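You operate a simulated robot arm through the tools that you are given. There is no shell and no other tool. Be economical: measure what you need, move in short steps, check, and stop when the job is done.

Carry out the task below with a simulated two-armed robot. There is one attempt and no reset: what you move stays moved.

TASK
Take the green coil from the crate and hang it on the issue peg.
Fine: pass it from one hand to the other on the way. The crate lid ends shut.

Only the result counts: the job must be done as asked and must still hold three seconds after the hand-in. Knocking over, shifting, dropping, spilling or breaking anything else fails it. A push-on lid holds only when it is set on centred and level and pressed home; a screw cap is set on level and turned clockwise until tight.

THE ROBOT
Two 7-joint arms with two-finger parallel grippers on one trunk, on a base that drives. Base frame: it is fixed to the floor where the robot stands at the start and does not move with it; the origin is under the middle of the robot, x ahead of it, y to its left, z up. Readings come in m, degrees, newtons and seconds.
The left shoulder is at the start at [0.05, 0.187, 0.898], the right one opposite. With the tool pointing down near the work surface each hand reaches from about 0.1 to 0.64 m from the robot's upright axis, wherever it stands, measured 20 degrees to its own side. Places, roughly: crate lid [0.6, -0.1, 0.6]; issue peg [-1.8, 0.2, 1.4]. Payload 3.43 kg a hand.
Tool frame (each hand has its own): the origin (TCP) lies between the finger pads and is the grasp point; the fingertips stand 0.03 m ahead of it; z points along the fingers, y is the line along which they close. Largest opening 0.094 m; finger width 0.028, thickness 0.01; the body of the gripper, 0.05 by 0.096 m, starts 0.055 m behind the TCP.
Orientation is told as [roll, pitch, yaw] about the base's x, y, z axes, in that order, counted from this pose: with the fingers straight down and closing along the base's y, the tool's x points along the base's -x, its y along +y and its z along -z.

THE INTERFACE
- The arms move only by the tool step_arm. It takes "left_series", "right_series" or both (then of equal length, played together; a hand with none holds still); each is a list of rows, each an object (a shift or turn left out is 0, a gripper value left out holds the last) with "travel": the shift along the base's x, y, z in units of 50 mm (1.0 is 50 mm), a list of three; "delta_rot": the turn, a rotation vector about the base's x, y, z in units of 5 degrees (1.0 is 5 degrees), a list of three; "hand": the closure, from 0 (fully open) to 1 (shut). In form: [{"travel": [x, y, z], "delta_rot": [ax, ay, az], "hand": hand}, ...]. A call has 1 to 10 rows; each row shifts and turns the commanded pose from where the row before left it. A call with a number of a shift or a turn outside -1 to 1 is refused whole. Rows are played at 5 a second. More than 0.05 m and 8.6 degrees between two rows, or a gripper value outside its range, and nothing of the call is played. A pose out of reach is approached as far as the arm can. The call stops where the force on the tool passes 90 N (or 10 N more than at its start, if that is more) or the arm is blocked; 0.2 s more then pass. Each finger travels about 0.153 m/s and halts on what it meets, pressing with about 23 N; the grip force reading is that of the motor and also rises with nothing between the fingers. The clock runs only during rows and for 0.2 s after the last one: add rows that do not move to give the fingers time. It gives the time, the measured TCP pose, the force on the tool (base axes), the opening and the grip force at its end, in the units of the frame above (readings bear some noise), with the torque about the TCP (base axes, N m) and any sound that the robot's microphone picked up.
- Cameras (640 x 400 px; columns grow to the right, rows downward): "scene" is now at [0.1505, -0.0096, 1.0928]; the picture's right is [-0.09, -1.00, 0.00], its down [-0.25, 0.02, -0.97] and it looks along [0.96, -0.08, -0.26] (base axes); focal length 214 px, centre (320, 200). "left" rides on the left gripper at [0.076, -0.014, -0.103] in its tool frame; the picture's right is [0.18, 0.98, 0.00], its down [-0.75, 0.14, -0.64] and it looks along [-0.63, 0.12, 0.77] (tool axes); focal length 243 px, centre (320, 200). "right" rides on the right gripper at [0.076, 0.014, -0.103] in its tool frame; the picture's right is [-0.18, 0.98, 0.00], its down [-0.75, -0.14, -0.64] and it looks along [-0.63, -0.12, 0.77] (tool axes); focal length 243 px, centre (320, 200). There is no depth. A picture from a camera that has moved, and an enlarged one, comes with that camera's place and axes in the base frame and with its lens.
- snapshot(camera): a new picture of that camera. It takes no simulated time.
- raise_lower(by): slides the trunk up (or, below 0, down) by that many m; the arms and the scene camera ride with it, the base frame stays. It gives what a move gives, with no picture.
- steer(legs): drives the robot by 1 to 6 legs, each [ahead, left, turn to the left] in m, m and degrees, along the robot's own axes; the way and the turn of a leg run together, so that a leg with both is an arc; at most 1.5 m and 180 degrees a leg. The arms and the cameras ride along, it lands a little off, and it stops where it bumps. It gives what a move gives.
- pan_tilt(pan, tilt): turns the head with the scene camera to pan (to the left, within 80 degrees either way) and tilt (down, from -29 to 69), counted from straight ahead of the robot. It gives what a move gives.
- close_up(camera, box): a new picture of the part [left, top, right, bottom] of that camera's present view, enlarged. It takes no simulated time.
- job_done(): hands the job in; it is judged then, once.

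Go step by step. Nothing tells you exact positions but the pictures and the camera data: compare them with the known pose of the tool, close in by small moves and look again before you grip or let go. The budget is 120 turns and 108 pictures, counting those below and the enlarged ones. Unless the task says otherwise, let go and move clear before handing in, and close with one line.

The tools are called after "Emit:" as a command line: name --argument value ..., lists and objects as JSON in quotes. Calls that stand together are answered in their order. step_arm: Moves the arms, as the interface text tells. Its arguments: {"type":"object","properties":{"left_series":{"type":"array"},"right_series":{"type":"array"}},"required":[]} The other tools are called the same way: raise_lower (by) slides the trunk up or down; steer (legs) drives the base; pan_tilt (pan, tilt) turns the head that bears the scene camera; snapshot (camera) takes a picture; close_up (camera, box) takes an enlarged picture of a part of a camera's view; job_done () hands the job in.

At the start:

```text
clock: 0.0
left_position: [0.4651, 0.1594, 1.0821]
left_tcp_rot: [0.0, -0.1, 0.1]
left_force: [-0.8, 0.5, 0.9]
left_torque: [0.01, 0.01, -0.02]
left_gripper_width: 0.0941
left_grasp_force: 0.1
right_position: [0.3547, -0.1928, 1.1289]
right_tcp_rot: [0.0, -0.1, -0.1]
right_force: [0.4, 0.3, 0.1]
right_torque: [-0.02, 0.01, -0.02]
right_gripper_width: 0.0937
right_grasp_force: 0.1
trunk travel left (down, up): [-0.114, 0.318]
robot x, y, heading: [-0.0025, -0.0035, -0.0]
head pan, tilt: [-5.0, 14.8]
```

scene: 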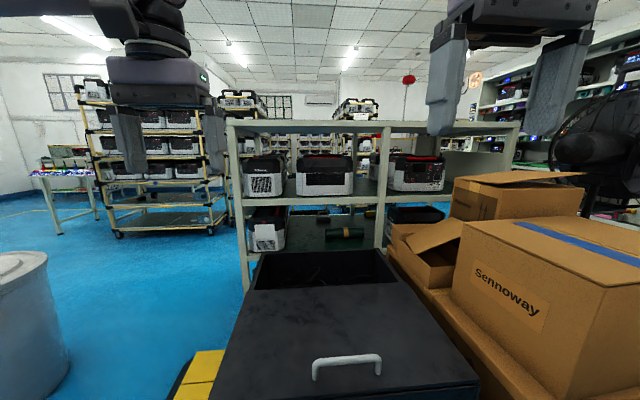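
right: 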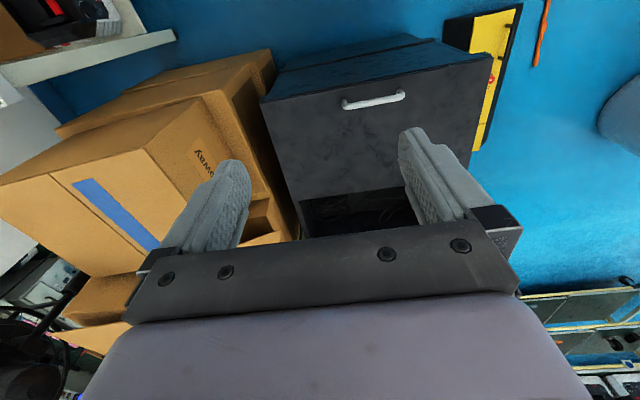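
left: 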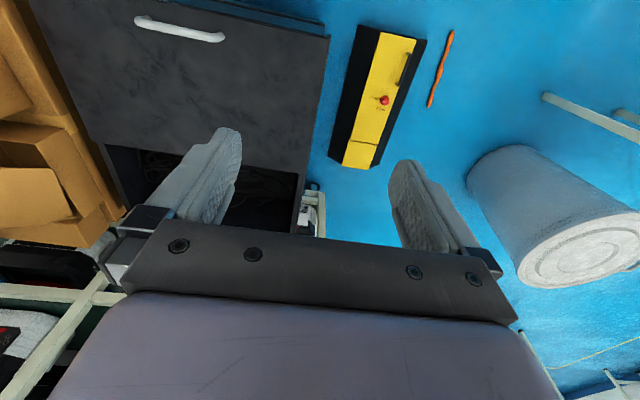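

I see a dark crate ahead with its lid slid or propped toward me, and its opening on the far side. I'll tilt the head down for a better view.

Emit:
pan_tilt --pan -8 --tilt 45

Emit:
snapshot --camera "scene"

Emit:
close_up --camera "right" --box '[240, 20, 520, 240]'

```text
clock: 0.9
left_position: [0.4649, 0.1611, 1.0827]
left_tcp_rot: [0.0, -0.1, 0.0]
left_force: [0.5, 0.5, 0.8]
left_torque: [0.04, -0.01, 0.0]
left_gripper_width: 0.0941
left_grasp_force: 0.0
right_position: [0.3549, -0.1911, 1.1301]
right_tcp_rot: [0.0, 0.0, 0.0]
right_force: [-0.1, -0.9, 0.6]
right_torque: [0.0, 0.0, -0.02]
right_gripper_width: 0.0941
right_grasp_force: 0.1
trunk travel left (down, up): [-0.114, 0.318]
robot x, y, heading: [0.0001, 0.0027, 0.0]
head pan, tilt: [-8.0, 45.0]
```

```text
104 pictures are left
camera scene: at [0.1381, -0.0128, 1.0457], right [-0.14, -0.99, 0.0], down [-0.7, 0.1, -0.71], along [0.7, -0.1, -0.71], focal length 214 px, centre (320, 200)
```

scene: 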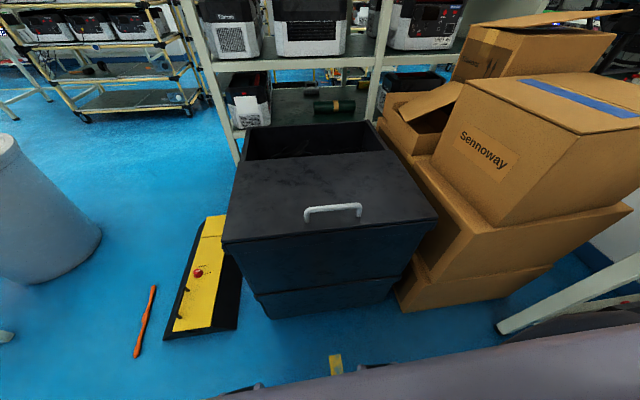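

```text
1.82 times, centred on (380, 130) of right
camera zoom: at [0.2794, -0.1779, 1.2326], right [0.18, 0.98, 0.0], down [0.75, -0.14, 0.64], along [0.63, -0.12, -0.77], focal length 441 px, centre (211, 327)
```

zoom: 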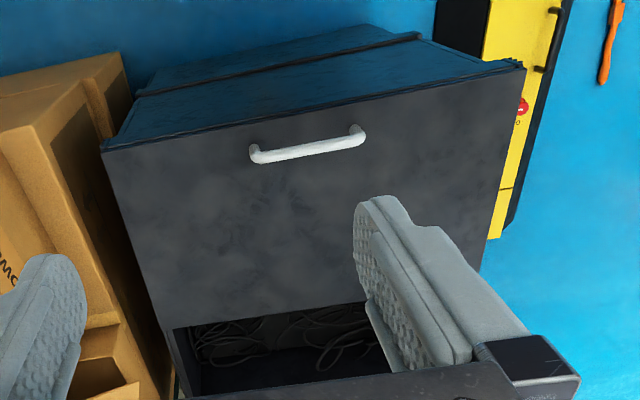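

Emit:
close_up --camera "scene" --box '[210, 110, 450, 260]'

Emit:
close_up --camera "left" --box '[20, 0, 340, 200]'

Emit:
close_up --camera "right" --box '[290, 160, 430, 248]'

```text
2.67 times, centred on (330, 185) of scene
camera zoom: at [0.1381, -0.0128, 1.0457], right [-0.14, -0.99, 0.0], down [-0.7, 0.1, -0.71], along [0.7, -0.1, -0.71], focal length 572 px, centre (293, 240)
```

zoom: 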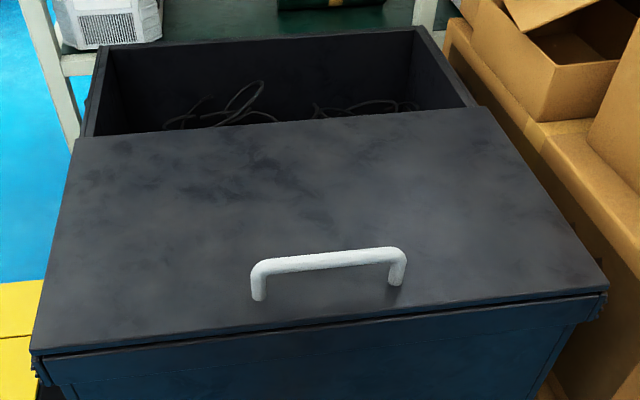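

```text
2.00 times, centred on (180, 100) of left
camera zoom: at [0.389, 0.147, 1.1855], right [-0.19, 0.98, 0.0], down [0.75, 0.14, 0.64], along [0.63, 0.12, -0.77], focal length 485 px, centre (600, 400)
```

zoom: 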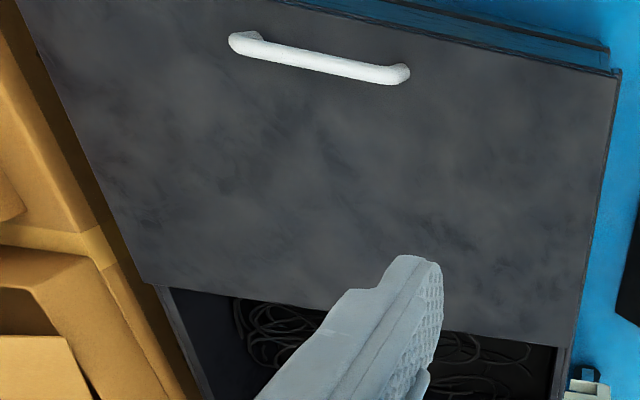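

```text
4.55 times, centred on (360, 204) of right
camera zoom: at [0.2794, -0.1779, 1.2326], right [0.18, 0.98, 0.0], down [0.75, -0.14, 0.64], along [0.63, -0.12, -0.77], focal length 1103 px, centre (138, 182)
```

zoom: 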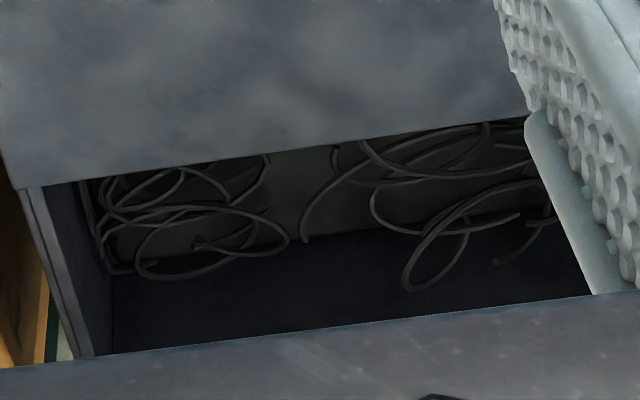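

The lid seems hinged along its far edge, with its handle bar along y at about [0.50, -0.10, 0.645]. I'll bring the right hand above the handle, turned 90° so it closes along x.

Emit:
step_arm --right_series '[{"travel": [0.15, 0.1, -0.35], "delta_rot": [0, 0, 1]}, {"travel": [0.15, 0.1, -0.35], "delta_rot": [0, 0, 1]}, {"travel": [0.15, 0.1, -0.35], "delta_rot": [0, 0, 1]}, {"travel": [0.15, 0.1, -0.35], "delta_rot": [0, 0, 1]}, {"travel": [0.15, 0.1, -0.35], "delta_rot": [0, 0, 1]}, {"travel": [0.15, 0.1, -0.35], "delta_rot": [0, 0, 1]}, {"travel": [0.15, 0.1, -0.35], "delta_rot": [0, 0, 1]}, {"travel": [0.15, 0.1, -0.35], "delta_rot": [0, 0, 1]}, {"travel": [0.15, 0.1, -0.35], "delta_rot": [0, 0, 1]}]'

Emit:
step_arm --right_series '[{"travel": [0.16, 0.1, -0.35], "delta_rot": [0, 0, 1]}, {"travel": [0.16, 0.1, -0.35], "delta_rot": [0, 0, 1]}, {"travel": [0.16, 0.1, -0.35], "delta_rot": [0, 0, 1]}, {"travel": [0.16, 0.1, -0.35], "delta_rot": [0, 0, 1]}, {"travel": [0.16, 0.1, -0.35], "delta_rot": [0, 0, 1]}, {"travel": [0.16, 0.1, -0.35], "delta_rot": [0, 0, 1]}, {"travel": [0.16, 0.1, -0.35], "delta_rot": [0, 0, 1]}, {"travel": [0.16, 0.1, -0.35], "delta_rot": [0, 0, 1]}, {"travel": [0.16, 0.1, -0.35], "delta_rot": [0, 0, 1]}]'

Emit:
snapshot --camera "right"

Emit:
snapshot --camera "scene"

```text
clock: 3.0
left_position: [0.4652, 0.1597, 1.0829]
left_tcp_rot: [0.0, -0.1, 0.1]
left_force: [-0.3, 0.4, -0.4]
left_torque: [-0.01, 0.02, -0.01]
left_gripper_width: 0.094
left_grasp_force: 0.0
right_position: [0.4211, -0.1474, 0.9705]
right_tcp_rot: [0.1, -0.2, 45.1]
right_force: [0.5, -0.9, 0.7]
right_torque: [0.02, 0.0, -0.01]
right_gripper_width: 0.0939
right_grasp_force: 0.1
trunk travel left (down, up): [-0.114, 0.318]
robot x, y, heading: [-0.0009, 0.0024, -0.0]
head pan, tilt: [-8.0, 45.0]
```

```text
clock: 5.0
left_position: [0.4649, 0.1597, 1.0828]
left_tcp_rot: [-0.1, -0.1, 0.1]
left_force: [-0.5, 0.1, 0.0]
left_torque: [-0.04, -0.01, 0.0]
left_gripper_width: 0.0939
left_grasp_force: 0.0
right_position: [0.3272, -0.0943, 0.8253]
right_tcp_rot: [0.0, -0.1, 87.4]
right_force: [0.5, 0.5, 0.5]
right_torque: [-0.01, -0.01, 0.01]
right_gripper_width: 0.0938
right_grasp_force: 0.1
right hand out of reach, approached as far as the arm can: row 3, 4, 5, 6, 7, 8, 9
trunk travel left (down, up): [-0.114, 0.318]
robot x, y, heading: [0.0005, 0.003, -0.0]
head pan, tilt: [-8.0, 45.0]
```

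```text
99 pictures are left
camera right: at [0.31, -0.1702, 0.9296], right [-0.97, 0.23, 0.0], down [0.17, 0.75, 0.64], along [0.15, 0.63, -0.77], focal length 243 px, centre (320, 200)
```

right: 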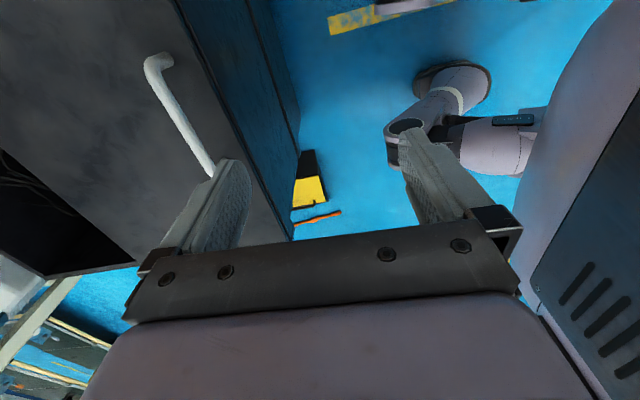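

```text
98 pictures are left
camera scene: at [0.1381, -0.0128, 1.0456], right [-0.14, -0.99, 0.0], down [-0.7, 0.1, -0.71], along [0.7, -0.1, -0.71], focal length 214 px, centre (320, 200)
```

scene: 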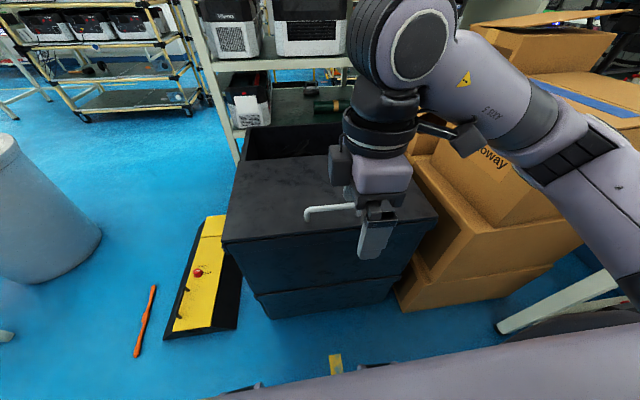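

The right hand got stuck short of the target. I'll command it from here to the spot above the handle.

Emit:
step_arm --right_series '[{"travel": [0.85, 0, 0]}, {"travel": [0.85, 0, 0]}, {"travel": [0.85, 0, 0]}, {"travel": [0.85, 0, 0], "delta_rot": [0, 0, 0.5]}, {}]'

```text
clock: 6.2
left_position: [0.4645, 0.1607, 1.0829]
left_tcp_rot: [-0.1, -0.1, 0.1]
left_force: [-0.2, -0.1, -0.5]
left_torque: [-0.01, 0.01, 0.0]
left_gripper_width: 0.0941
left_grasp_force: 0.0
right_position: [0.3163, -0.0589, 0.8321]
right_tcp_rot: [0.1, 0.0, 92.1]
right_force: [0.4, -0.8, -0.9]
right_torque: [-0.01, 0.01, 0.0]
right_gripper_width: 0.094
right_grasp_force: 0.1
right hand out of reach, approached as far as the arm can: row 1, 2, 3, 4
trunk travel left (down, up): [-0.114, 0.318]
robot x, y, heading: [0.0004, 0.0011, -0.1]
head pan, tilt: [-8.0, 45.0]
```

Yaw +90 isn't workable for the right arm here. I'll try yaw -90 instead, first retreating up and back while turning the other way.

Emit:
step_arm --right_series '[{"travel": [0, -0.3, 0.3], "delta_rot": [0, 0, -1]}, {"travel": [0, -0.3, 0.3], "delta_rot": [0, 0, -1]}, {"travel": [0.1, -0.2, 0.3], "delta_rot": [0, 0, -1]}, {"travel": [0.1, -0.2, 0.3], "delta_rot": [0, 0, -1]}, {"travel": [0.1, -0.1, 0.3], "delta_rot": [0, 0, -1]}, {"travel": [0.1, 0, 0.3], "delta_rot": [0, 0, -1]}, {"travel": [0.1, 0, 0.1], "delta_rot": [0, 0, -1]}, {"travel": [0.1, 0, 0], "delta_rot": [0, 0, -1]}, {"travel": [0.1, 0, 0], "delta_rot": [0, 0, -1]}, {"travel": [0.1, 0, 0], "delta_rot": [0, 0, -1]}]'

Emit:
step_arm --right_series '[{"travel": [0.2, 0, 0], "delta_rot": [0, 0, -1]}, {"travel": [0.2, 0, 0], "delta_rot": [0, 0, -1]}, {"travel": [0.2, 0, 0], "delta_rot": [0, 0, -1]}, {"travel": [0.2, 0, 0], "delta_rot": [0, 0, -1]}, {"travel": [0, 0, 0], "delta_rot": [0, 0, -1]}, {"travel": [0, 0, 0], "delta_rot": [0, 0, -1]}, {"travel": [0, 0, 0], "delta_rot": [0, 0, -1]}, {"travel": [0, 0, 0], "delta_rot": [0, 0, -1]}, {"travel": [0, 0, 0], "delta_rot": [0, 0, -1]}, {"travel": [0, 0, 0], "delta_rot": [0, 0, -1]}]'

Emit:
step_arm --right_series '[{"delta_rot": [0, 0, -1]}, {"delta_rot": [0, 0, -1]}, {"delta_rot": [0, 0, -1]}, {"delta_rot": [0, 0, -1]}, {"delta_rot": [0, 0, -1]}, {"delta_rot": [0, 0, -1]}, {"delta_rot": [0, 0, -1]}, {"delta_rot": [0, 0, -1]}, {"delta_rot": [0, 0, -1]}, {"delta_rot": [0, 0, -1]}]'

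```text
clock: 8.3
left_position: [0.464, 0.1598, 1.0807]
left_tcp_rot: [-0.1, 0.0, 0.1]
left_force: [0.6, 0.4, -0.8]
left_torque: [-0.01, 0.01, 0.0]
left_gripper_width: 0.0938
left_grasp_force: 0.2
right_position: [0.3562, -0.1136, 0.9274]
right_tcp_rot: [0.0, 0.0, 42.4]
right_force: [0.2, 0.9, -0.4]
right_torque: [-0.01, 0.0, -0.02]
right_gripper_width: 0.094
right_grasp_force: 0.1
trunk travel left (down, up): [-0.114, 0.318]
robot x, y, heading: [0.0017, -0.002, -0.1]
head pan, tilt: [-8.0, 45.0]
```

```text
clock: 10.6
left_position: [0.4652, 0.1612, 1.0831]
left_tcp_rot: [0.0, -0.2, 0.0]
left_force: [0.1, 0.1, 0.3]
left_torque: [-0.03, 0.0, 0.01]
left_gripper_width: 0.0939
left_grasp_force: 0.0
right_position: [0.3947, -0.1124, 0.9279]
right_tcp_rot: [-0.1, -0.1, -7.7]
right_force: [0.3, 0.0, -0.3]
right_torque: [-0.01, -0.02, -0.01]
right_gripper_width: 0.0939
right_grasp_force: 0.1
trunk travel left (down, up): [-0.114, 0.318]
robot x, y, heading: [-0.0045, -0.0018, -0.0]
head pan, tilt: [-8.0, 45.0]
```

```text
clock: 12.8
left_position: [0.4661, 0.1603, 1.0825]
left_tcp_rot: [0.0, -0.1, 0.1]
left_force: [0.5, -0.5, 0.3]
left_torque: [0.01, -0.05, -0.04]
left_gripper_width: 0.0937
left_grasp_force: 0.0
right_position: [0.3964, -0.1135, 0.9272]
right_tcp_rot: [0.1, -0.1, -57.6]
right_force: [-0.8, 0.1, -0.3]
right_torque: [-0.03, 0.0, 0.01]
right_gripper_width: 0.094
right_grasp_force: 0.1
trunk travel left (down, up): [-0.114, 0.318]
robot x, y, heading: [0.0015, 0.0002, -0.0]
head pan, tilt: [-8.0, 45.0]
```

Turning this way works. I'll finish the turn and move out over the handle.

Emit:
step_arm --right_series '[{"travel": [0.3, 0, 0], "delta_rot": [0, 0, -1]}, {"travel": [0.3, 0, 0], "delta_rot": [0, 0, -1]}, {"travel": [0.3, 0, 0], "delta_rot": [0, 0, -1]}, {"travel": [0.3, 0.05, 0], "delta_rot": [0, 0, -1]}, {"travel": [0.3, 0.05, -0.3], "delta_rot": [0, 0, -1]}, {"travel": [0.3, 0.05, -0.5], "delta_rot": [0, 0, -1]}, {"travel": [0.2, 0.05, -0.6], "delta_rot": [0, 0, -0.5]}, {"travel": [0, 0.05, -0.6]}, {"travel": [0, 0, -0.6]}]'

Emit:
snapshot --camera "right"

Emit:
snapshot --camera "scene"

```text
clock: 14.8
left_position: [0.464, 0.161, 1.0827]
left_tcp_rot: [0.0, -0.1, 0.1]
left_force: [0.3, -0.7, 0.2]
left_torque: [0.01, 0.0, -0.01]
left_gripper_width: 0.0941
left_grasp_force: 0.2
right_position: [0.4955, -0.0999, 0.7976]
right_tcp_rot: [0.1, 0.1, -90.1]
right_force: [-0.4, 0.0, -0.9]
right_torque: [-0.02, -0.03, -0.02]
right_gripper_width: 0.0942
right_grasp_force: 0.1
trunk travel left (down, up): [-0.114, 0.318]
robot x, y, heading: [-0.0003, -0.0027, -0.1]
head pan, tilt: [-8.0, 45.0]
```

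```text
97 pictures are left
camera right: at [0.5103, -0.0234, 0.8994], right [0.98, -0.19, 0.0], down [-0.14, -0.75, 0.64], along [-0.12, -0.63, -0.77], focal length 243 px, centre (320, 200)
```

right: 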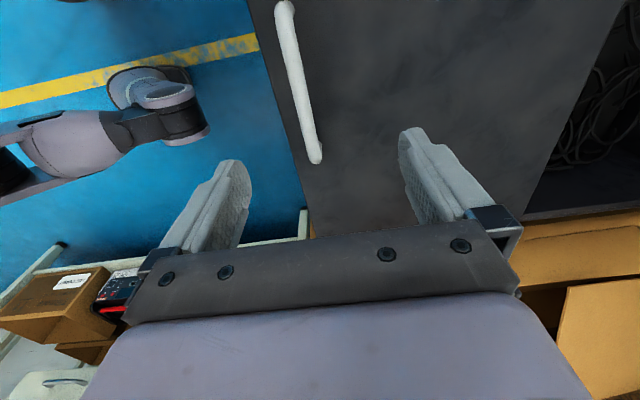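

```text
96 pictures are left
camera scene: at [0.138, -0.0128, 1.0456], right [-0.14, -0.99, 0.0], down [-0.7, 0.1, -0.71], along [0.7, -0.1, -0.71], focal length 214 px, centre (320, 200)
```

scene: 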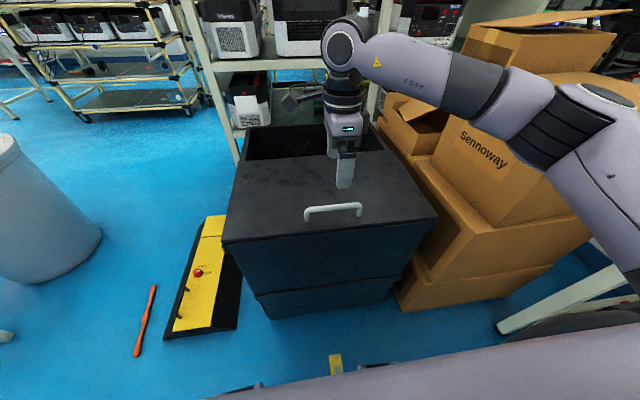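

The bar is at about [0.480, -0.097, 0.668]. I'll shift, descend in two stages and grip it.

Emit:
step_arm --right_series '[{"travel": [-0.31, 0, 0]}, {"travel": [0, 0, -0.6]}, {"travel": [0, 0, -0.6]}, {"travel": [0, 0, -0.6]}, {"travel": [0, 0, -0.5]}, {}]'

Emit:
snapshot --camera "right"

Emit:
close_up --camera "scene" --box '[230, 140, 430, 265]'

```text
clock: 16.1
left_position: [0.4647, 0.1613, 1.0826]
left_tcp_rot: [0.0, -0.1, 0.0]
left_force: [-0.3, 0.5, -0.1]
left_torque: [0.02, 0.0, -0.02]
left_gripper_width: 0.0939
left_grasp_force: 0.1
right_position: [0.4818, -0.1021, 0.683]
right_tcp_rot: [0.0, -0.2, -89.9]
right_force: [-0.4, 0.6, -1.1]
right_torque: [0.01, 0.0, 0.0]
right_gripper_width: 0.0941
right_grasp_force: 0.1
trunk travel left (down, up): [-0.114, 0.318]
robot x, y, heading: [-0.0006, -0.0009, 0.1]
head pan, tilt: [-8.0, 45.0]
```

```text
95 pictures are left
camera right: at [0.4966, -0.026, 0.7846], right [0.98, -0.18, 0.0], down [-0.14, -0.75, 0.64], along [-0.12, -0.63, -0.77], focal length 243 px, centre (320, 200)
```

right: 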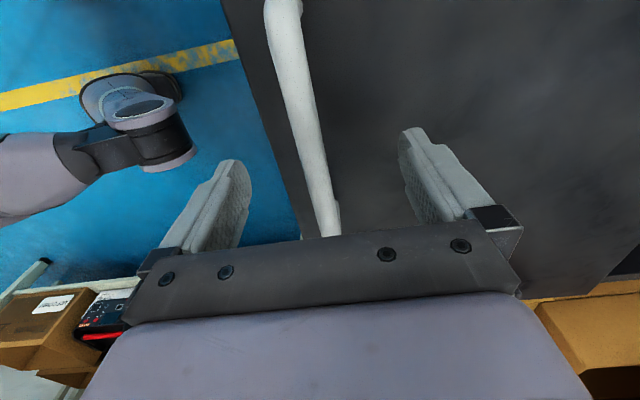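

```text
3.20 times, centred on (330, 202) of scene
camera zoom: at [0.1381, -0.0128, 1.0456], right [-0.14, -0.99, 0.0], down [-0.7, 0.1, -0.71], along [0.7, -0.1, -0.71], focal length 686 px, centre (288, 192)
```

zoom: 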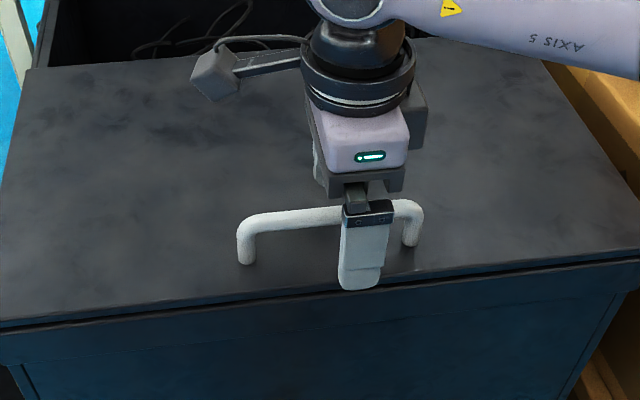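

The fingers straddle the bar. I'll go down 12 mm more and close.

Emit:
step_arm --right_series '[{"travel": [0, 0, -0.24]}, {"hand": 0.5}, {"hand": 0.9}, {"hand": 1}, {"hand": 1}]'

Emit:
snapshot --camera "right"

```text
clock: 17.4
left_position: [0.4637, 0.1614, 1.0833]
left_tcp_rot: [0.0, -0.2, 0.1]
left_force: [-0.4, -0.2, -0.1]
left_torque: [-0.01, -0.02, 0.0]
left_gripper_width: 0.0937
left_grasp_force: 0.0
right_position: [0.48, -0.1012, 0.6713]
right_tcp_rot: [-0.1, -0.1, -89.8]
right_force: [-17.9, -2.7, 1.2]
right_torque: [-0.1, 0.06, -0.06]
right_gripper_width: 0.0182
right_grasp_force: 45.0
trunk travel left (down, up): [-0.114, 0.318]
robot x, y, heading: [0.0014, -0.0004, 0.1]
head pan, tilt: [-8.0, 45.0]
```

```text
93 pictures are left
camera right: at [0.4954, -0.0249, 0.7735], right [0.98, -0.18, 0.0], down [-0.14, -0.75, 0.64], along [-0.12, -0.63, -0.77], focal length 243 px, centre (320, 200)
```

right: 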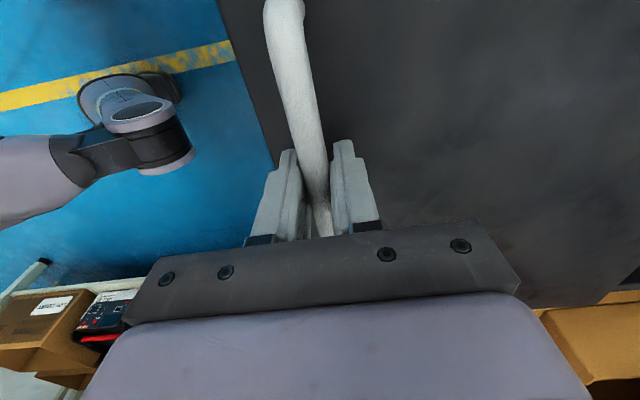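

The bar is gripped (18 mm). Now a small test lift with a matching pitch, to see how the lid is attached.

Emit:
step_arm --right_series '[{"travel": [0.02, 0, 0.1], "delta_rot": [0, 0.17, 0]}, {"travel": [0.02, 0, 0.15], "delta_rot": [0, 0.26, 0]}, {"travel": [0.02, 0, 0.25], "delta_rot": [0, 0.43, 0]}, {}]'

Emit:
snapshot --camera "scene"

```text
clock: 18.4
left_position: [0.4644, 0.1614, 1.0836]
left_tcp_rot: [-0.2, -0.2, 0.1]
left_force: [0.5, 0.2, 0.7]
left_torque: [0.02, -0.05, 0.02]
left_gripper_width: 0.0938
left_grasp_force: 0.1
right_position: [0.4845, -0.101, 0.6957]
right_tcp_rot: [-4.1, -0.1, -90.0]
right_force: [-8.7, 0.1, 0.3]
right_torque: [-0.63, 0.0, 0.09]
right_gripper_width: 0.0183
right_grasp_force: 45.1
trunk travel left (down, up): [-0.114, 0.318]
robot x, y, heading: [0.0018, 0.0029, 0.1]
head pan, tilt: [-8.0, 45.0]
```

```text
92 pictures are left
camera scene: at [0.1377, -0.0127, 1.0457], right [-0.14, -0.99, 0.0], down [-0.7, 0.1, -0.71], along [0.7, -0.1, -0.71], focal length 214 px, centre (320, 200)
```

scene: 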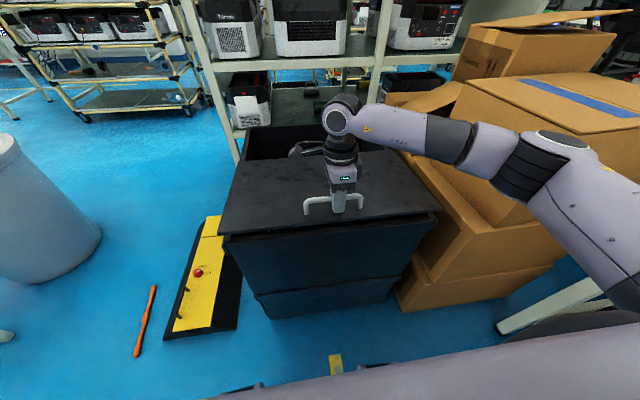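

The lid is hinged at its far edge and lifts easily. I'll continue along the arc to about 30°.

Emit:
step_arm --right_series '[{"travel": [0.14, 0, 0.57], "delta_rot": [0, 1, 0]}, {"travel": [0.21, 0, 0.55], "delta_rot": [0, 1, 0]}, {"travel": [0.25, 0, 0.53], "delta_rot": [0, 1, 0]}, {"travel": [0.3, 0, 0.51], "delta_rot": [0, 1, 0]}, {"travel": [0.34, 0, 0.48], "delta_rot": [0, 1, 0]}, {}]'

Emit:
snapshot --camera "scene"

Emit:
snapshot --camera "left"

```text
clock: 19.6
left_position: [0.4706, 0.1609, 1.0802]
left_tcp_rot: [-0.1, 0.1, 0.1]
left_force: [0.9, -0.1, -0.3]
left_torque: [-0.02, 0.04, 0.02]
left_gripper_width: 0.0938
left_grasp_force: 0.0
right_position: [0.5276, -0.0989, 0.79]
right_tcp_rot: [-26.1, -1.1, -91.4]
right_force: [34.7, -1.0, -25.5]
right_torque: [0.33, -0.12, 0.87]
right_gripper_width: 0.0185
right_grasp_force: 44.6
right hand out of reach, approached as far as the arm can: row 4, 5
trunk travel left (down, up): [-0.114, 0.318]
robot x, y, heading: [0.0039, 0.0033, -0.0]
head pan, tilt: [-8.0, 45.0]
stopped in row 6 (right hand): the force on the tool passed its limit (the readings are from after the stop); the commanded pose is now the measured one
```

```text
91 pictures are left
camera scene: at [0.143, -0.0133, 1.0448], right [-0.14, -0.99, 0.0], down [-0.7, 0.1, -0.7], along [0.7, -0.1, -0.71], focal length 214 px, centre (320, 200)
```

scene: 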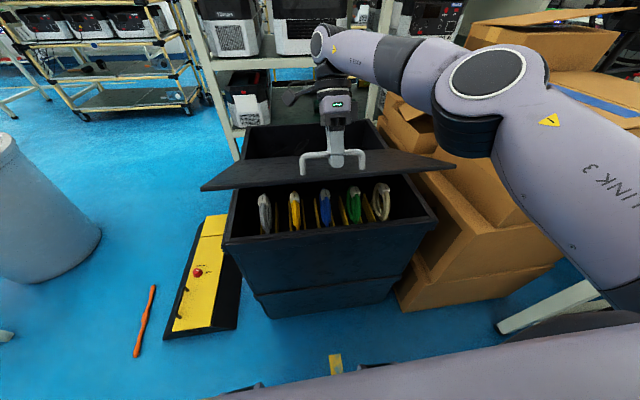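

```text
90 pictures are left
camera left: at [0.3943, 0.1471, 1.1842], right [-0.19, 0.98, 0.0], down [0.75, 0.14, 0.64], along [0.63, 0.12, -0.77], focal length 243 px, centre (320, 200)
```

left: 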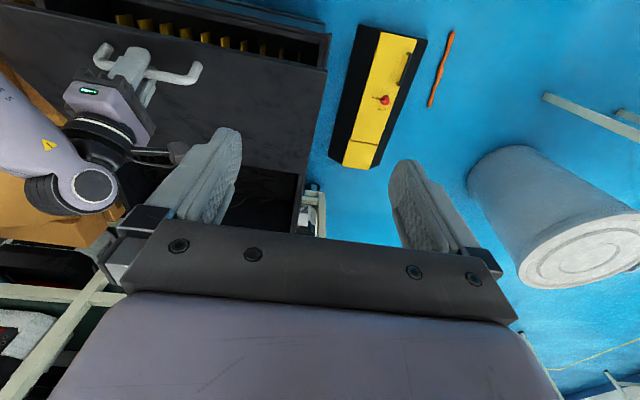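

The coils stand upright under the lid, and green is fourth from the left. The tool's pitch is limiting reach, so I'll hold position and rotate it back to vertical, letting the round bar turn in the pads.

Emit:
step_arm --right_series '[{"delta_rot": [0, -0.8, 0]}, {"delta_rot": [0, -0.8, 0]}, {"delta_rot": [0, -0.8, 0]}, {}]'

Emit:
snapshot --camera "scene"

```text
clock: 20.6
left_position: [0.4701, 0.1593, 1.0792]
left_tcp_rot: [0.1, 0.2, 0.0]
left_force: [-0.4, -0.6, 0.2]
left_torque: [0.01, 0.0, -0.03]
left_gripper_width: 0.0941
left_grasp_force: 0.1
right_position: [0.526, -0.0978, 0.7945]
right_tcp_rot: [-14.2, -0.9, -91.3]
right_force: [38.0, -3.0, -28.4]
right_torque: [0.8, -0.25, 1.12]
right_gripper_width: 0.014
right_grasp_force: 45.1
trunk travel left (down, up): [-0.114, 0.318]
robot x, y, heading: [-0.0019, -0.0011, -0.1]
head pan, tilt: [-8.0, 45.0]
```

```text
89 pictures are left
camera scene: at [0.1429, -0.0139, 1.0448], right [-0.14, -0.99, 0.0], down [-0.7, 0.1, -0.7], along [0.7, -0.1, -0.71], focal length 214 px, centre (320, 200)
```

scene: 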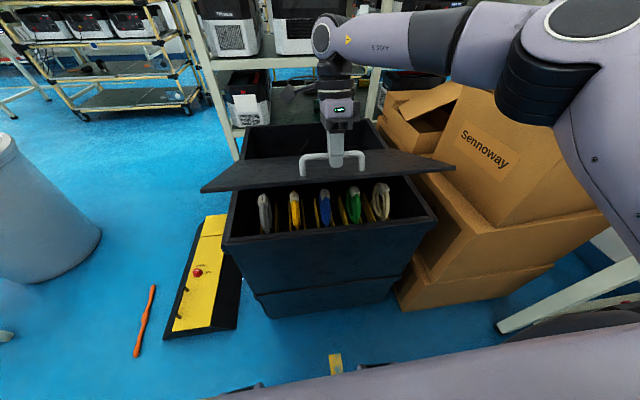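

The grip is strained along the radius. I'll ease toward the hinge and finish levelling the tool.

Emit:
step_arm --right_series '[{"travel": [0.12, 0, -0.08]}, {"travel": [0.06, 0, -0.06], "delta_rot": [0, -0.6, 0]}, {"delta_rot": [0, -0.6, 0.1]}, {}]'

Emit:
close_up --camera "scene" --box '[190, 60, 470, 250]'

Emit:
snapshot --camera "right"

```text
clock: 21.6
left_position: [0.4618, 0.1588, 1.0854]
left_tcp_rot: [0.1, -0.4, 0.1]
left_force: [-0.9, 0.7, 0.0]
left_torque: [0.01, 0.0, 0.0]
left_gripper_width: 0.0941
left_grasp_force: 0.1
right_position: [0.5259, -0.0978, 0.7955]
right_tcp_rot: [-8.8, -0.7, -90.7]
right_force: [-28.4, -19.2, 15.0]
right_torque: [0.95, 0.3, 0.91]
right_gripper_width: 0.0134
right_grasp_force: 45.3
trunk travel left (down, up): [-0.114, 0.318]
robot x, y, heading: [0.0053, -0.0003, -0.0]
head pan, tilt: [-8.0, 45.0]
```

```text
2.11 times, centred on (330, 155) of scene
camera zoom: at [0.1357, -0.0145, 1.0463], right [-0.14, -0.99, 0.0], down [-0.7, 0.1, -0.71], along [0.7, -0.1, -0.7], focal length 452 px, centre (299, 295)
```

zoom: 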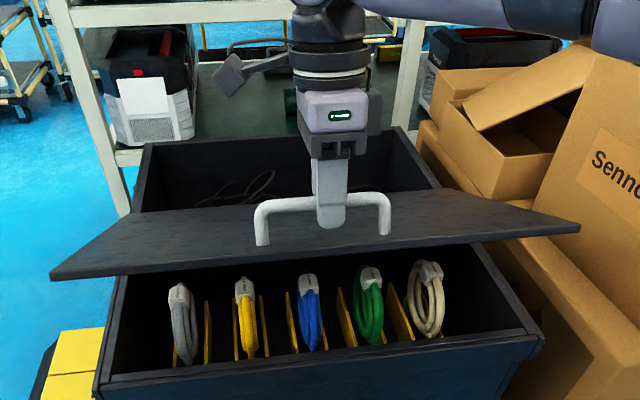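

```text
87 pictures are left
camera right: at [0.5567, -0.021, 0.8935], right [0.97, -0.2, -0.15], down [-0.05, -0.74, 0.67], along [-0.24, -0.64, -0.73], focal length 243 px, centre (320, 200)
```

right: 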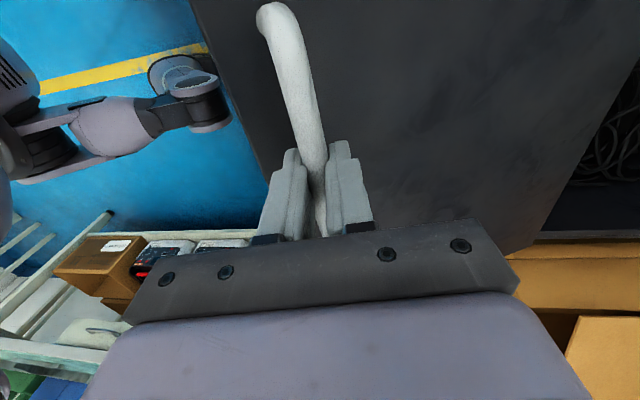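

The lid is at about 23°. I'll continue up the arc with the tool near vertical, in a few rows.

Emit:
step_arm --right_series '[{"travel": [-0.08, 0, 0.05]}, {"travel": [0.33, 0, 0.49]}, {"travel": [0.37, 0, 0.46], "delta_rot": [0, -0.3, 0]}, {"travel": [0.4, 0, 0.43], "delta_rot": [0, -0.3, 0]}, {}]'

Emit:
snapshot --camera "scene"

```text
clock: 22.8
left_position: [0.4704, 0.1595, 1.0808]
left_tcp_rot: [0.0, 0.1, 0.1]
left_force: [0.4, -0.3, -0.9]
left_torque: [-0.01, 0.0, 0.03]
left_gripper_width: 0.0939
left_grasp_force: 0.1
right_position: [0.578, -0.0972, 0.8575]
right_tcp_rot: [-5.6, -0.7, -90.8]
right_force: [21.5, 0.6, -29.3]
right_torque: [0.15, -0.25, 0.78]
right_gripper_width: 0.0136
right_grasp_force: 44.9
right hand out of reach, approached as far as the arm can: row 4
trunk travel left (down, up): [-0.114, 0.318]
robot x, y, heading: [0.0014, -0.0001, 0.2]
head pan, tilt: [-8.0, 45.0]
```

```text
86 pictures are left
camera scene: at [0.1427, -0.0134, 1.0445], right [-0.14, -0.99, 0.0], down [-0.7, 0.1, -0.7], along [0.7, -0.1, -0.71], focal length 214 px, centre (320, 200)
```

scene: 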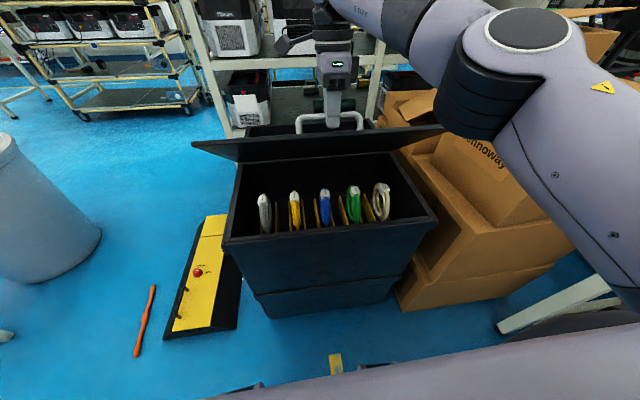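

The lid is around 40° and the arm is near its reach. I'll tilt the tool forward (wrist back) as I keep opening.

Emit:
step_arm --right_series '[{"travel": [0, 0, 0], "delta_rot": [0, -1, 0]}, {"travel": [0.1, 0, 0.05], "delta_rot": [0, -1, 0]}, {"travel": [0.44, 0, 0.37], "delta_rot": [0, -1, 0]}, {"travel": [0.47, 0, 0.35], "delta_rot": [0, -1, 0]}, {}]'

Emit:
snapshot --camera "scene"

```text
clock: 24.0
left_position: [0.4676, 0.1592, 1.0811]
left_tcp_rot: [-0.1, 0.0, 0.0]
left_force: [-0.1, -0.6, -0.4]
left_torque: [0.02, 0.0, -0.01]
left_gripper_width: 0.0941
left_grasp_force: 0.0
right_position: [0.6256, -0.0987, 0.8972]
right_tcp_rot: [14.2, -0.3, -91.0]
right_force: [6.6, 1.3, -19.5]
right_torque: [-0.35, 0.09, 0.48]
right_gripper_width: 0.0136
right_grasp_force: 44.8
trunk travel left (down, up): [-0.114, 0.318]
robot x, y, heading: [0.0001, 0.0005, 0.2]
head pan, tilt: [-8.0, 45.0]
```

```text
85 pictures are left
camera scene: at [0.1407, -0.0133, 1.0452], right [-0.14, -0.99, 0.0], down [-0.7, 0.1, -0.71], along [0.7, -0.1, -0.71], focal length 214 px, centre (320, 200)
```

scene: 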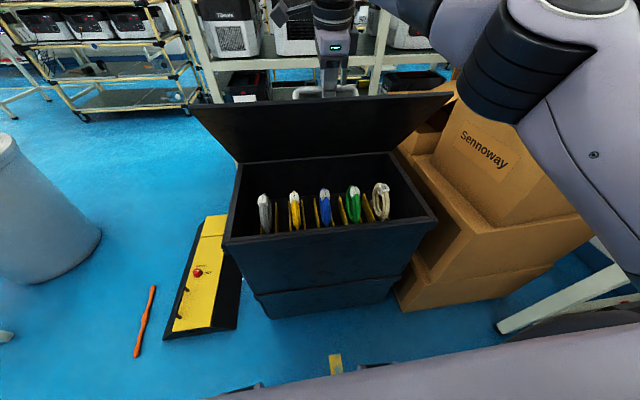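

That works well; the lid is about 50° now. Continuing.

Emit:
step_arm --right_series '[{"travel": [0.44, 0, 0.28], "delta_rot": [0, -1, 0]}, {"travel": [0.52, 0, 0.26], "delta_rot": [0, -1, 0]}, {"travel": [0.54, 0, 0.22], "delta_rot": [0, -1, 0]}, {"travel": [0.55, 0, 0.16], "delta_rot": [0, -1, 0]}, {}]'

Emit:
snapshot --camera "scene"

```text
clock: 25.2
left_position: [0.4686, 0.1608, 1.08]
left_tcp_rot: [-0.1, 0.1, 0.0]
left_force: [-0.7, -0.7, 0.6]
left_torque: [-0.01, 0.01, 0.0]
left_gripper_width: 0.0941
left_grasp_force: 0.0
right_position: [0.6828, -0.0983, 0.9266]
right_tcp_rot: [33.4, 0.1, -90.9]
right_force: [8.1, 15.1, -30.1]
right_torque: [0.41, 0.15, 0.57]
right_gripper_width: 0.0137
right_grasp_force: 45.0
right hand out of reach, approached as far as the arm can: row 2, 3, 4
trunk travel left (down, up): [-0.114, 0.318]
robot x, y, heading: [0.0004, 0.0017, -0.0]
head pan, tilt: [-8.0, 45.0]
```

```text
84 pictures are left
camera scene: at [0.1418, -0.0122, 1.045], right [-0.14, -0.99, 0.0], down [-0.7, 0.1, -0.7], along [0.7, -0.1, -0.71], focal length 214 px, centre (320, 200)
```

scene: 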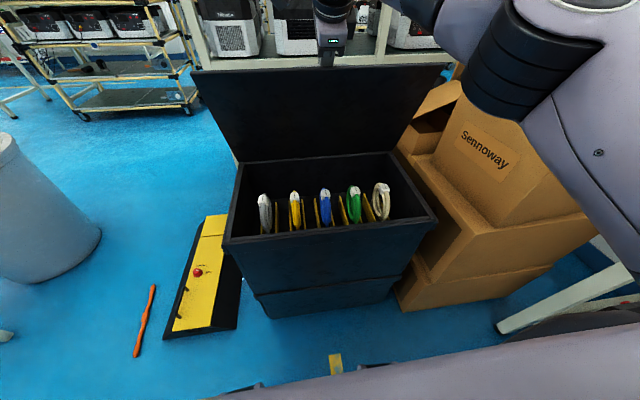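

The lid is held at about 62°, leaving plenty of room. Now I'll look closely at the green coil.

Emit:
close_up --camera "scene" --box '[290, 165, 410, 240]'

Emit:
snapshot --camera "left"

```text
5.33 times, centred on (350, 202) of scene
camera zoom: at [0.1418, -0.0122, 1.045], right [-0.14, -0.99, 0.0], down [-0.7, 0.1, -0.7], along [0.7, -0.1, -0.71], focal length 1144 px, centre (160, 187)
```

zoom: 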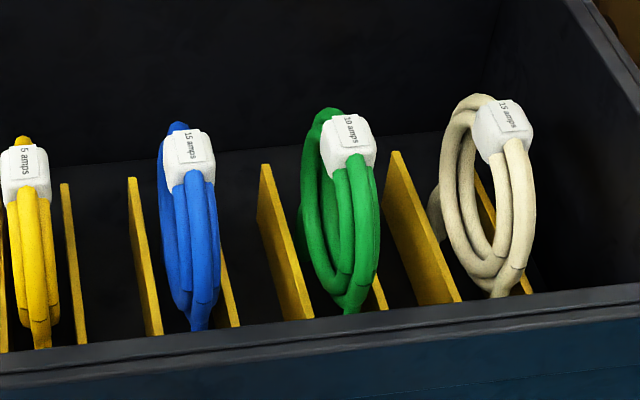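

```text
82 pictures are left
camera left: at [0.3933, 0.1479, 1.1839], right [-0.19, 0.98, 0.0], down [0.75, 0.14, 0.64], along [0.63, 0.12, -0.77], focal length 243 px, centre (320, 200)
```

left: 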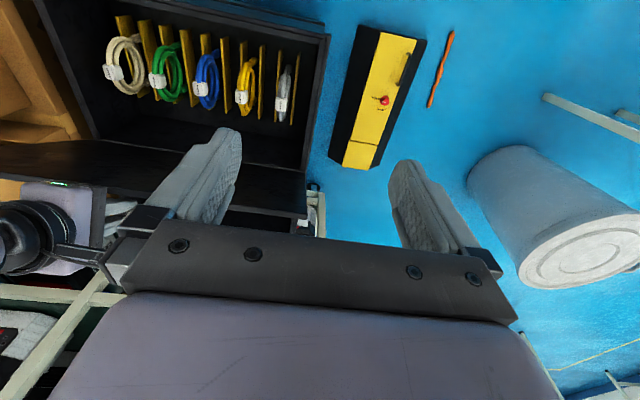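

Triangulated: the green coil's white block is at about [0.614, -0.19, 0.587], with the ring in the x–z plane and the dividers lower, at z≈0.485. The left hand will approach with its fingers tilted 40° forward, passing below the right hand, so I'll pre-position it first.

Emit:
step_arm --left_series '[{"travel": [-0.3, -0.4, -0.7], "delta_rot": [0, -1, 0], "hand": 0.36}, {"travel": [-0.3, -0.4, -0.7], "delta_rot": [0, -1, 0]}, {"travel": [-0.3, -0.5, -0.7], "delta_rot": [0, -1, 0]}, {"travel": [-0.1, -0.7, -0.6], "delta_rot": [0, -1, 0]}, {"travel": [0, -0.7, -0.6], "delta_rot": [0, -1, 0]}, {"travel": [0, -0.8, -0.5], "delta_rot": [0, -1, 0]}, {"travel": [0, -0.8, -0.5], "delta_rot": [0, -1, 0]}, {"travel": [0, -0.8, -0.4], "delta_rot": [0, -1, 0]}, {}]'

Emit:
snapshot --camera "left"

Emit:
snapshot --camera "scene"

```text
clock: 27.2
left_position: [0.4172, -0.0943, 0.844]
left_tcp_rot: [-0.2, -40.0, 0.2]
left_force: [0.2, 0.6, 0.5]
left_torque: [0.0, 0.01, 0.0]
left_gripper_width: 0.0601
left_grasp_force: 0.1
right_position: [0.6831, -0.0988, 0.9254]
right_tcp_rot: [33.3, 0.0, -90.8]
right_force: [6.7, 18.8, -28.5]
right_torque: [0.42, 0.23, 0.38]
right_gripper_width: 0.0138
right_grasp_force: 45.4
trunk travel left (down, up): [-0.114, 0.318]
robot x, y, heading: [-0.0005, -0.0005, -0.1]
head pan, tilt: [-8.0, 45.0]
```

```text
81 pictures are left
camera left: at [0.2937, -0.1081, 0.8741], right [-0.14, 0.98, -0.12], down [0.16, 0.14, 0.98], along [0.98, 0.12, -0.18], focal length 243 px, centre (320, 200)
```

left: 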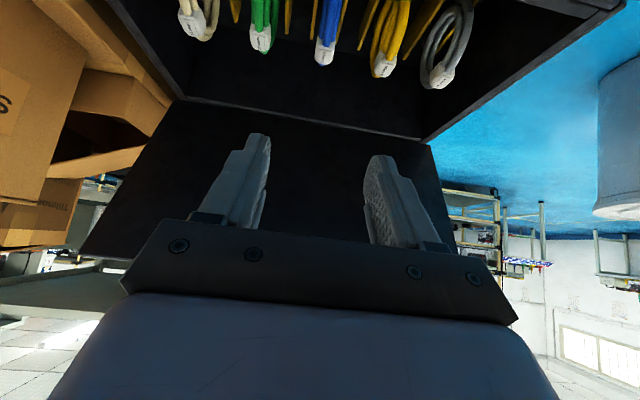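

```text
80 pictures are left
camera scene: at [0.1417, -0.0121, 1.045], right [-0.14, -0.99, 0.0], down [-0.7, 0.1, -0.7], along [0.7, -0.1, -0.71], focal length 214 px, centre (320, 200)
```

scene: 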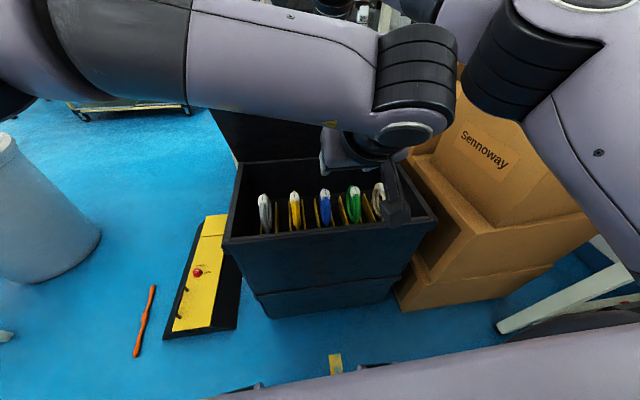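

The left camera confirms the block at about [0.62, -0.188, 0.587]. Moving to a pre-grasp point 0.12 m back along the tool axis.

Emit:
step_arm --left_series '[{"travel": [0.49, -0.38, -0.65]}, {"travel": [0.49, -0.38, -0.65]}, {"travel": [0.49, -0.38, -0.65]}, {"travel": [0.49, -0.38, -0.65]}, {"travel": [0.49, -0.38, -0.65]}, {}]'

Emit:
snapshot --camera "left"

Emit:
snapshot --camera "scene"

```text
clock: 28.6
left_position: [0.5352, -0.144, 0.701]
left_tcp_rot: [-0.1, -40.0, 0.3]
left_force: [1.1, -0.4, 0.4]
left_torque: [0.0, 0.01, 0.0]
left_gripper_width: 0.0603
left_grasp_force: 0.0
left hand out of reach, approached as far as the arm can: row 4, 5
right_position: [0.6829, -0.1004, 0.9282]
right_tcp_rot: [33.4, 0.0, -90.8]
right_force: [7.3, 18.2, -27.4]
right_torque: [0.29, 0.09, 0.45]
right_gripper_width: 0.0135
right_grasp_force: 45.1
trunk travel left (down, up): [-0.114, 0.318]
robot x, y, heading: [0.0007, -0.0001, 0.0]
head pan, tilt: [-8.0, 45.0]
```

```text
79 pictures are left
camera left: at [0.4115, -0.158, 0.7312], right [-0.14, 0.98, -0.12], down [0.16, 0.14, 0.98], along [0.98, 0.12, -0.18], focal length 243 px, centre (320, 200)
```

left: 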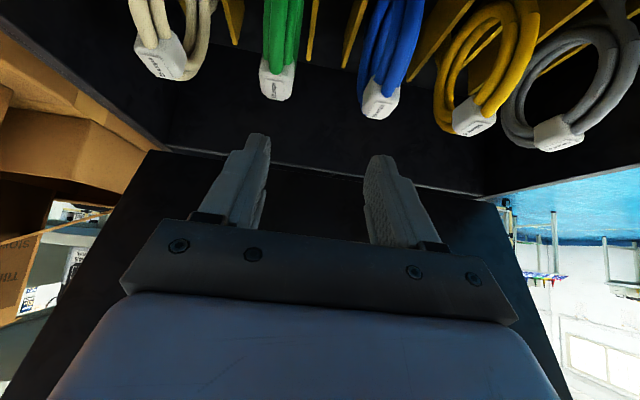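

```text
78 pictures are left
camera scene: at [0.1415, -0.0122, 1.0451], right [-0.14, -0.99, 0.0], down [-0.7, 0.1, -0.7], along [0.7, -0.1, -0.71], focal length 214 px, centre (320, 200)
```

scene: 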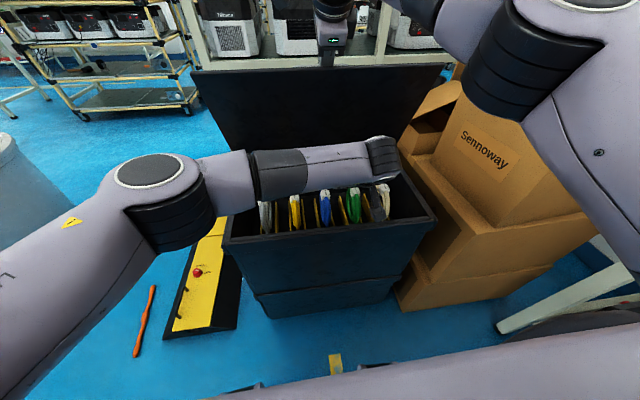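

The left hand falls short here. The lid showed almost no load at 5°, so its hinge probably holds itself. I'll withdraw the left hand and then carefully release the lid to test that.

Emit:
step_arm --left_series '[{"travel": [-0.45, 0.3, 0.6]}, {"travel": [-0.45, 0.3, 0.6]}, {"travel": [-0.45, 0.3, 0.6]}, {"travel": [-0.3, 0.7, 0.4]}, {"travel": [-0.1, 0.9, 0.2]}, {"travel": [0, 0.9, 0.2]}, {"travel": [0, 0.9, 0.2]}, {"travel": [0, 0.9, 0.2]}, {"travel": [0, 0.9, 0.2]}, {}]'

Emit:
step_arm --right_series '[{"hand": 0.8}, {"hand": 0.78}, {"hand": 0.75}, {"hand": 0.7}, {}]'

Emit:
snapshot --camera "scene"

Emit:
snapshot --camera "right"

```text
clock: 30.8
left_position: [0.4438, 0.1586, 0.8596]
left_tcp_rot: [-0.2, -39.9, 0.0]
left_force: [-1.0, 0.8, -1.2]
left_torque: [0.0, 0.01, 0.02]
left_gripper_width: 0.0601
left_grasp_force: 0.0
right_position: [0.6829, -0.0994, 0.9276]
right_tcp_rot: [33.4, -0.1, -90.8]
right_force: [6.1, 18.3, -27.7]
right_torque: [0.06, 0.19, 0.25]
right_gripper_width: 0.0135
right_grasp_force: 44.9
trunk travel left (down, up): [-0.114, 0.318]
robot x, y, heading: [0.0014, 0.0034, 0.3]
head pan, tilt: [-8.0, 45.0]
```

```text
clock: 32.0
left_position: [0.4421, 0.1559, 0.8602]
left_tcp_rot: [-0.1, -40.1, 0.0]
left_force: [-0.7, -0.1, 0.3]
left_torque: [0.02, -0.03, 0.03]
left_gripper_width: 0.06
left_grasp_force: 0.1
right_position: [0.6822, -0.103, 0.9348]
right_tcp_rot: [34.2, 0.0, -91.2]
right_force: [0.9, -1.1, 0.9]
right_torque: [0.0, 0.0, 0.0]
right_gripper_width: 0.0277
right_grasp_force: 0.0
trunk travel left (down, up): [-0.114, 0.318]
robot x, y, heading: [0.0029, -0.0019, 0.1]
head pan, tilt: [-8.0, 45.0]
```

```text
77 pictures are left
camera scene: at [0.1387, -0.0132, 1.0456], right [-0.14, -0.99, 0.0], down [-0.7, 0.1, -0.71], along [0.7, -0.1, -0.71], focal length 214 px, centre (320, 200)
```

scene: 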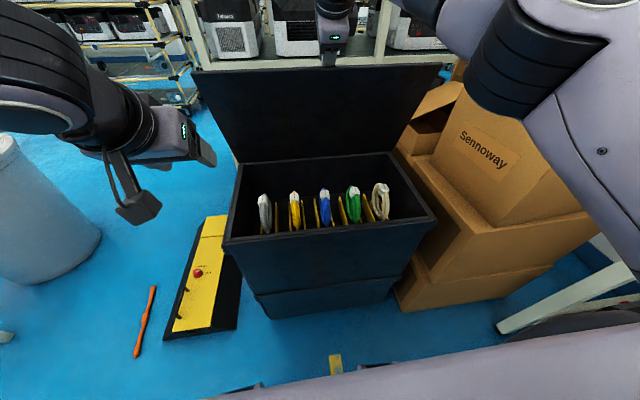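

```text
76 pictures are left
camera right: at [0.6382, -0.0263, 1.0283], right [0.81, -0.2, 0.55], down [-0.49, -0.74, 0.45], along [0.32, -0.64, -0.7], focal length 243 px, centre (320, 200)
```

right: 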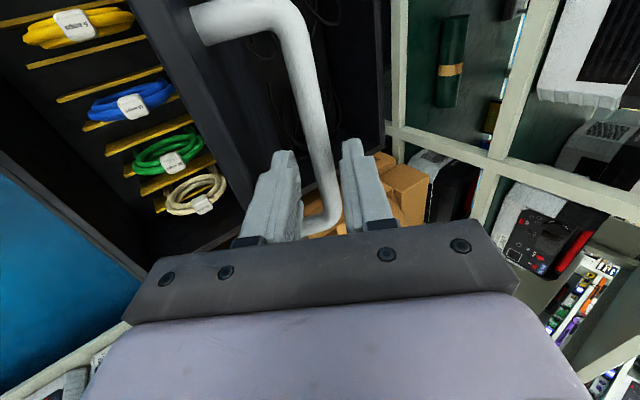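

The lid holds itself. I'll open the right hand, back out along its axis, and swing it back toward the robot.

Emit:
step_arm --right_series '[{"hand": 0.3}, {"hand": 0.3}, {"travel": [-0.4, 0, 0.62]}, {"travel": [-0.5, 0, 0.7]}, {"travel": [-0.6, 0, 0.6], "delta_rot": [0, 0.5, 0]}, {"travel": [-0.9, 0, 0], "delta_rot": [0, 0.5, 0.5]}, {"travel": [-0.9, -0.1, 0], "delta_rot": [0, 0.5, 0.5]}, {"travel": [-0.8, -0.2, 0], "delta_rot": [0, 0.5, 0.5]}, {"travel": [-0.4, -0.2, 0], "delta_rot": [0, 0, 1]}, {}]'

Emit:
snapshot --camera "scene"

```text
clock: 34.2
left_position: [0.4415, 0.157, 0.861]
left_tcp_rot: [0.0, -40.3, 0.0]
left_force: [-0.6, 0.4, -0.2]
left_torque: [0.0, 0.03, 0.0]
left_gripper_width: 0.0602
left_grasp_force: 0.0
right_position: [0.4546, -0.129, 1.0309]
right_tcp_rot: [24.5, 0.4, -78.6]
right_force: [0.1, 0.4, 0.2]
right_torque: [0.02, 0.01, -0.03]
right_gripper_width: 0.0659
right_grasp_force: 0.0
trunk travel left (down, up): [-0.114, 0.318]
robot x, y, heading: [0.0029, 0.0029, 0.0]
head pan, tilt: [-8.0, 45.0]
```

```text
75 pictures are left
camera scene: at [0.1387, -0.0133, 1.0456], right [-0.14, -0.99, 0.0], down [-0.7, 0.1, -0.71], along [0.7, -0.1, -0.71], focal length 214 px, centre (320, 200)
```

scene: 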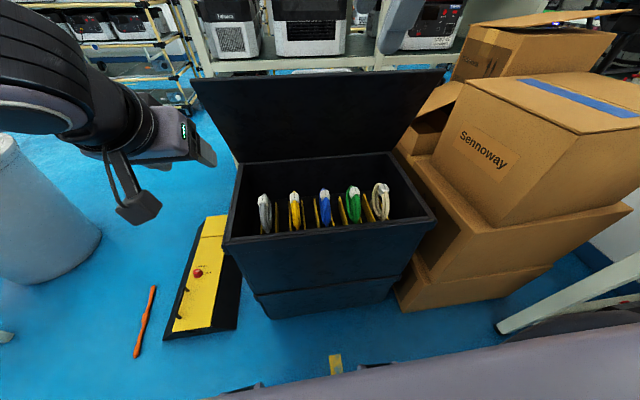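

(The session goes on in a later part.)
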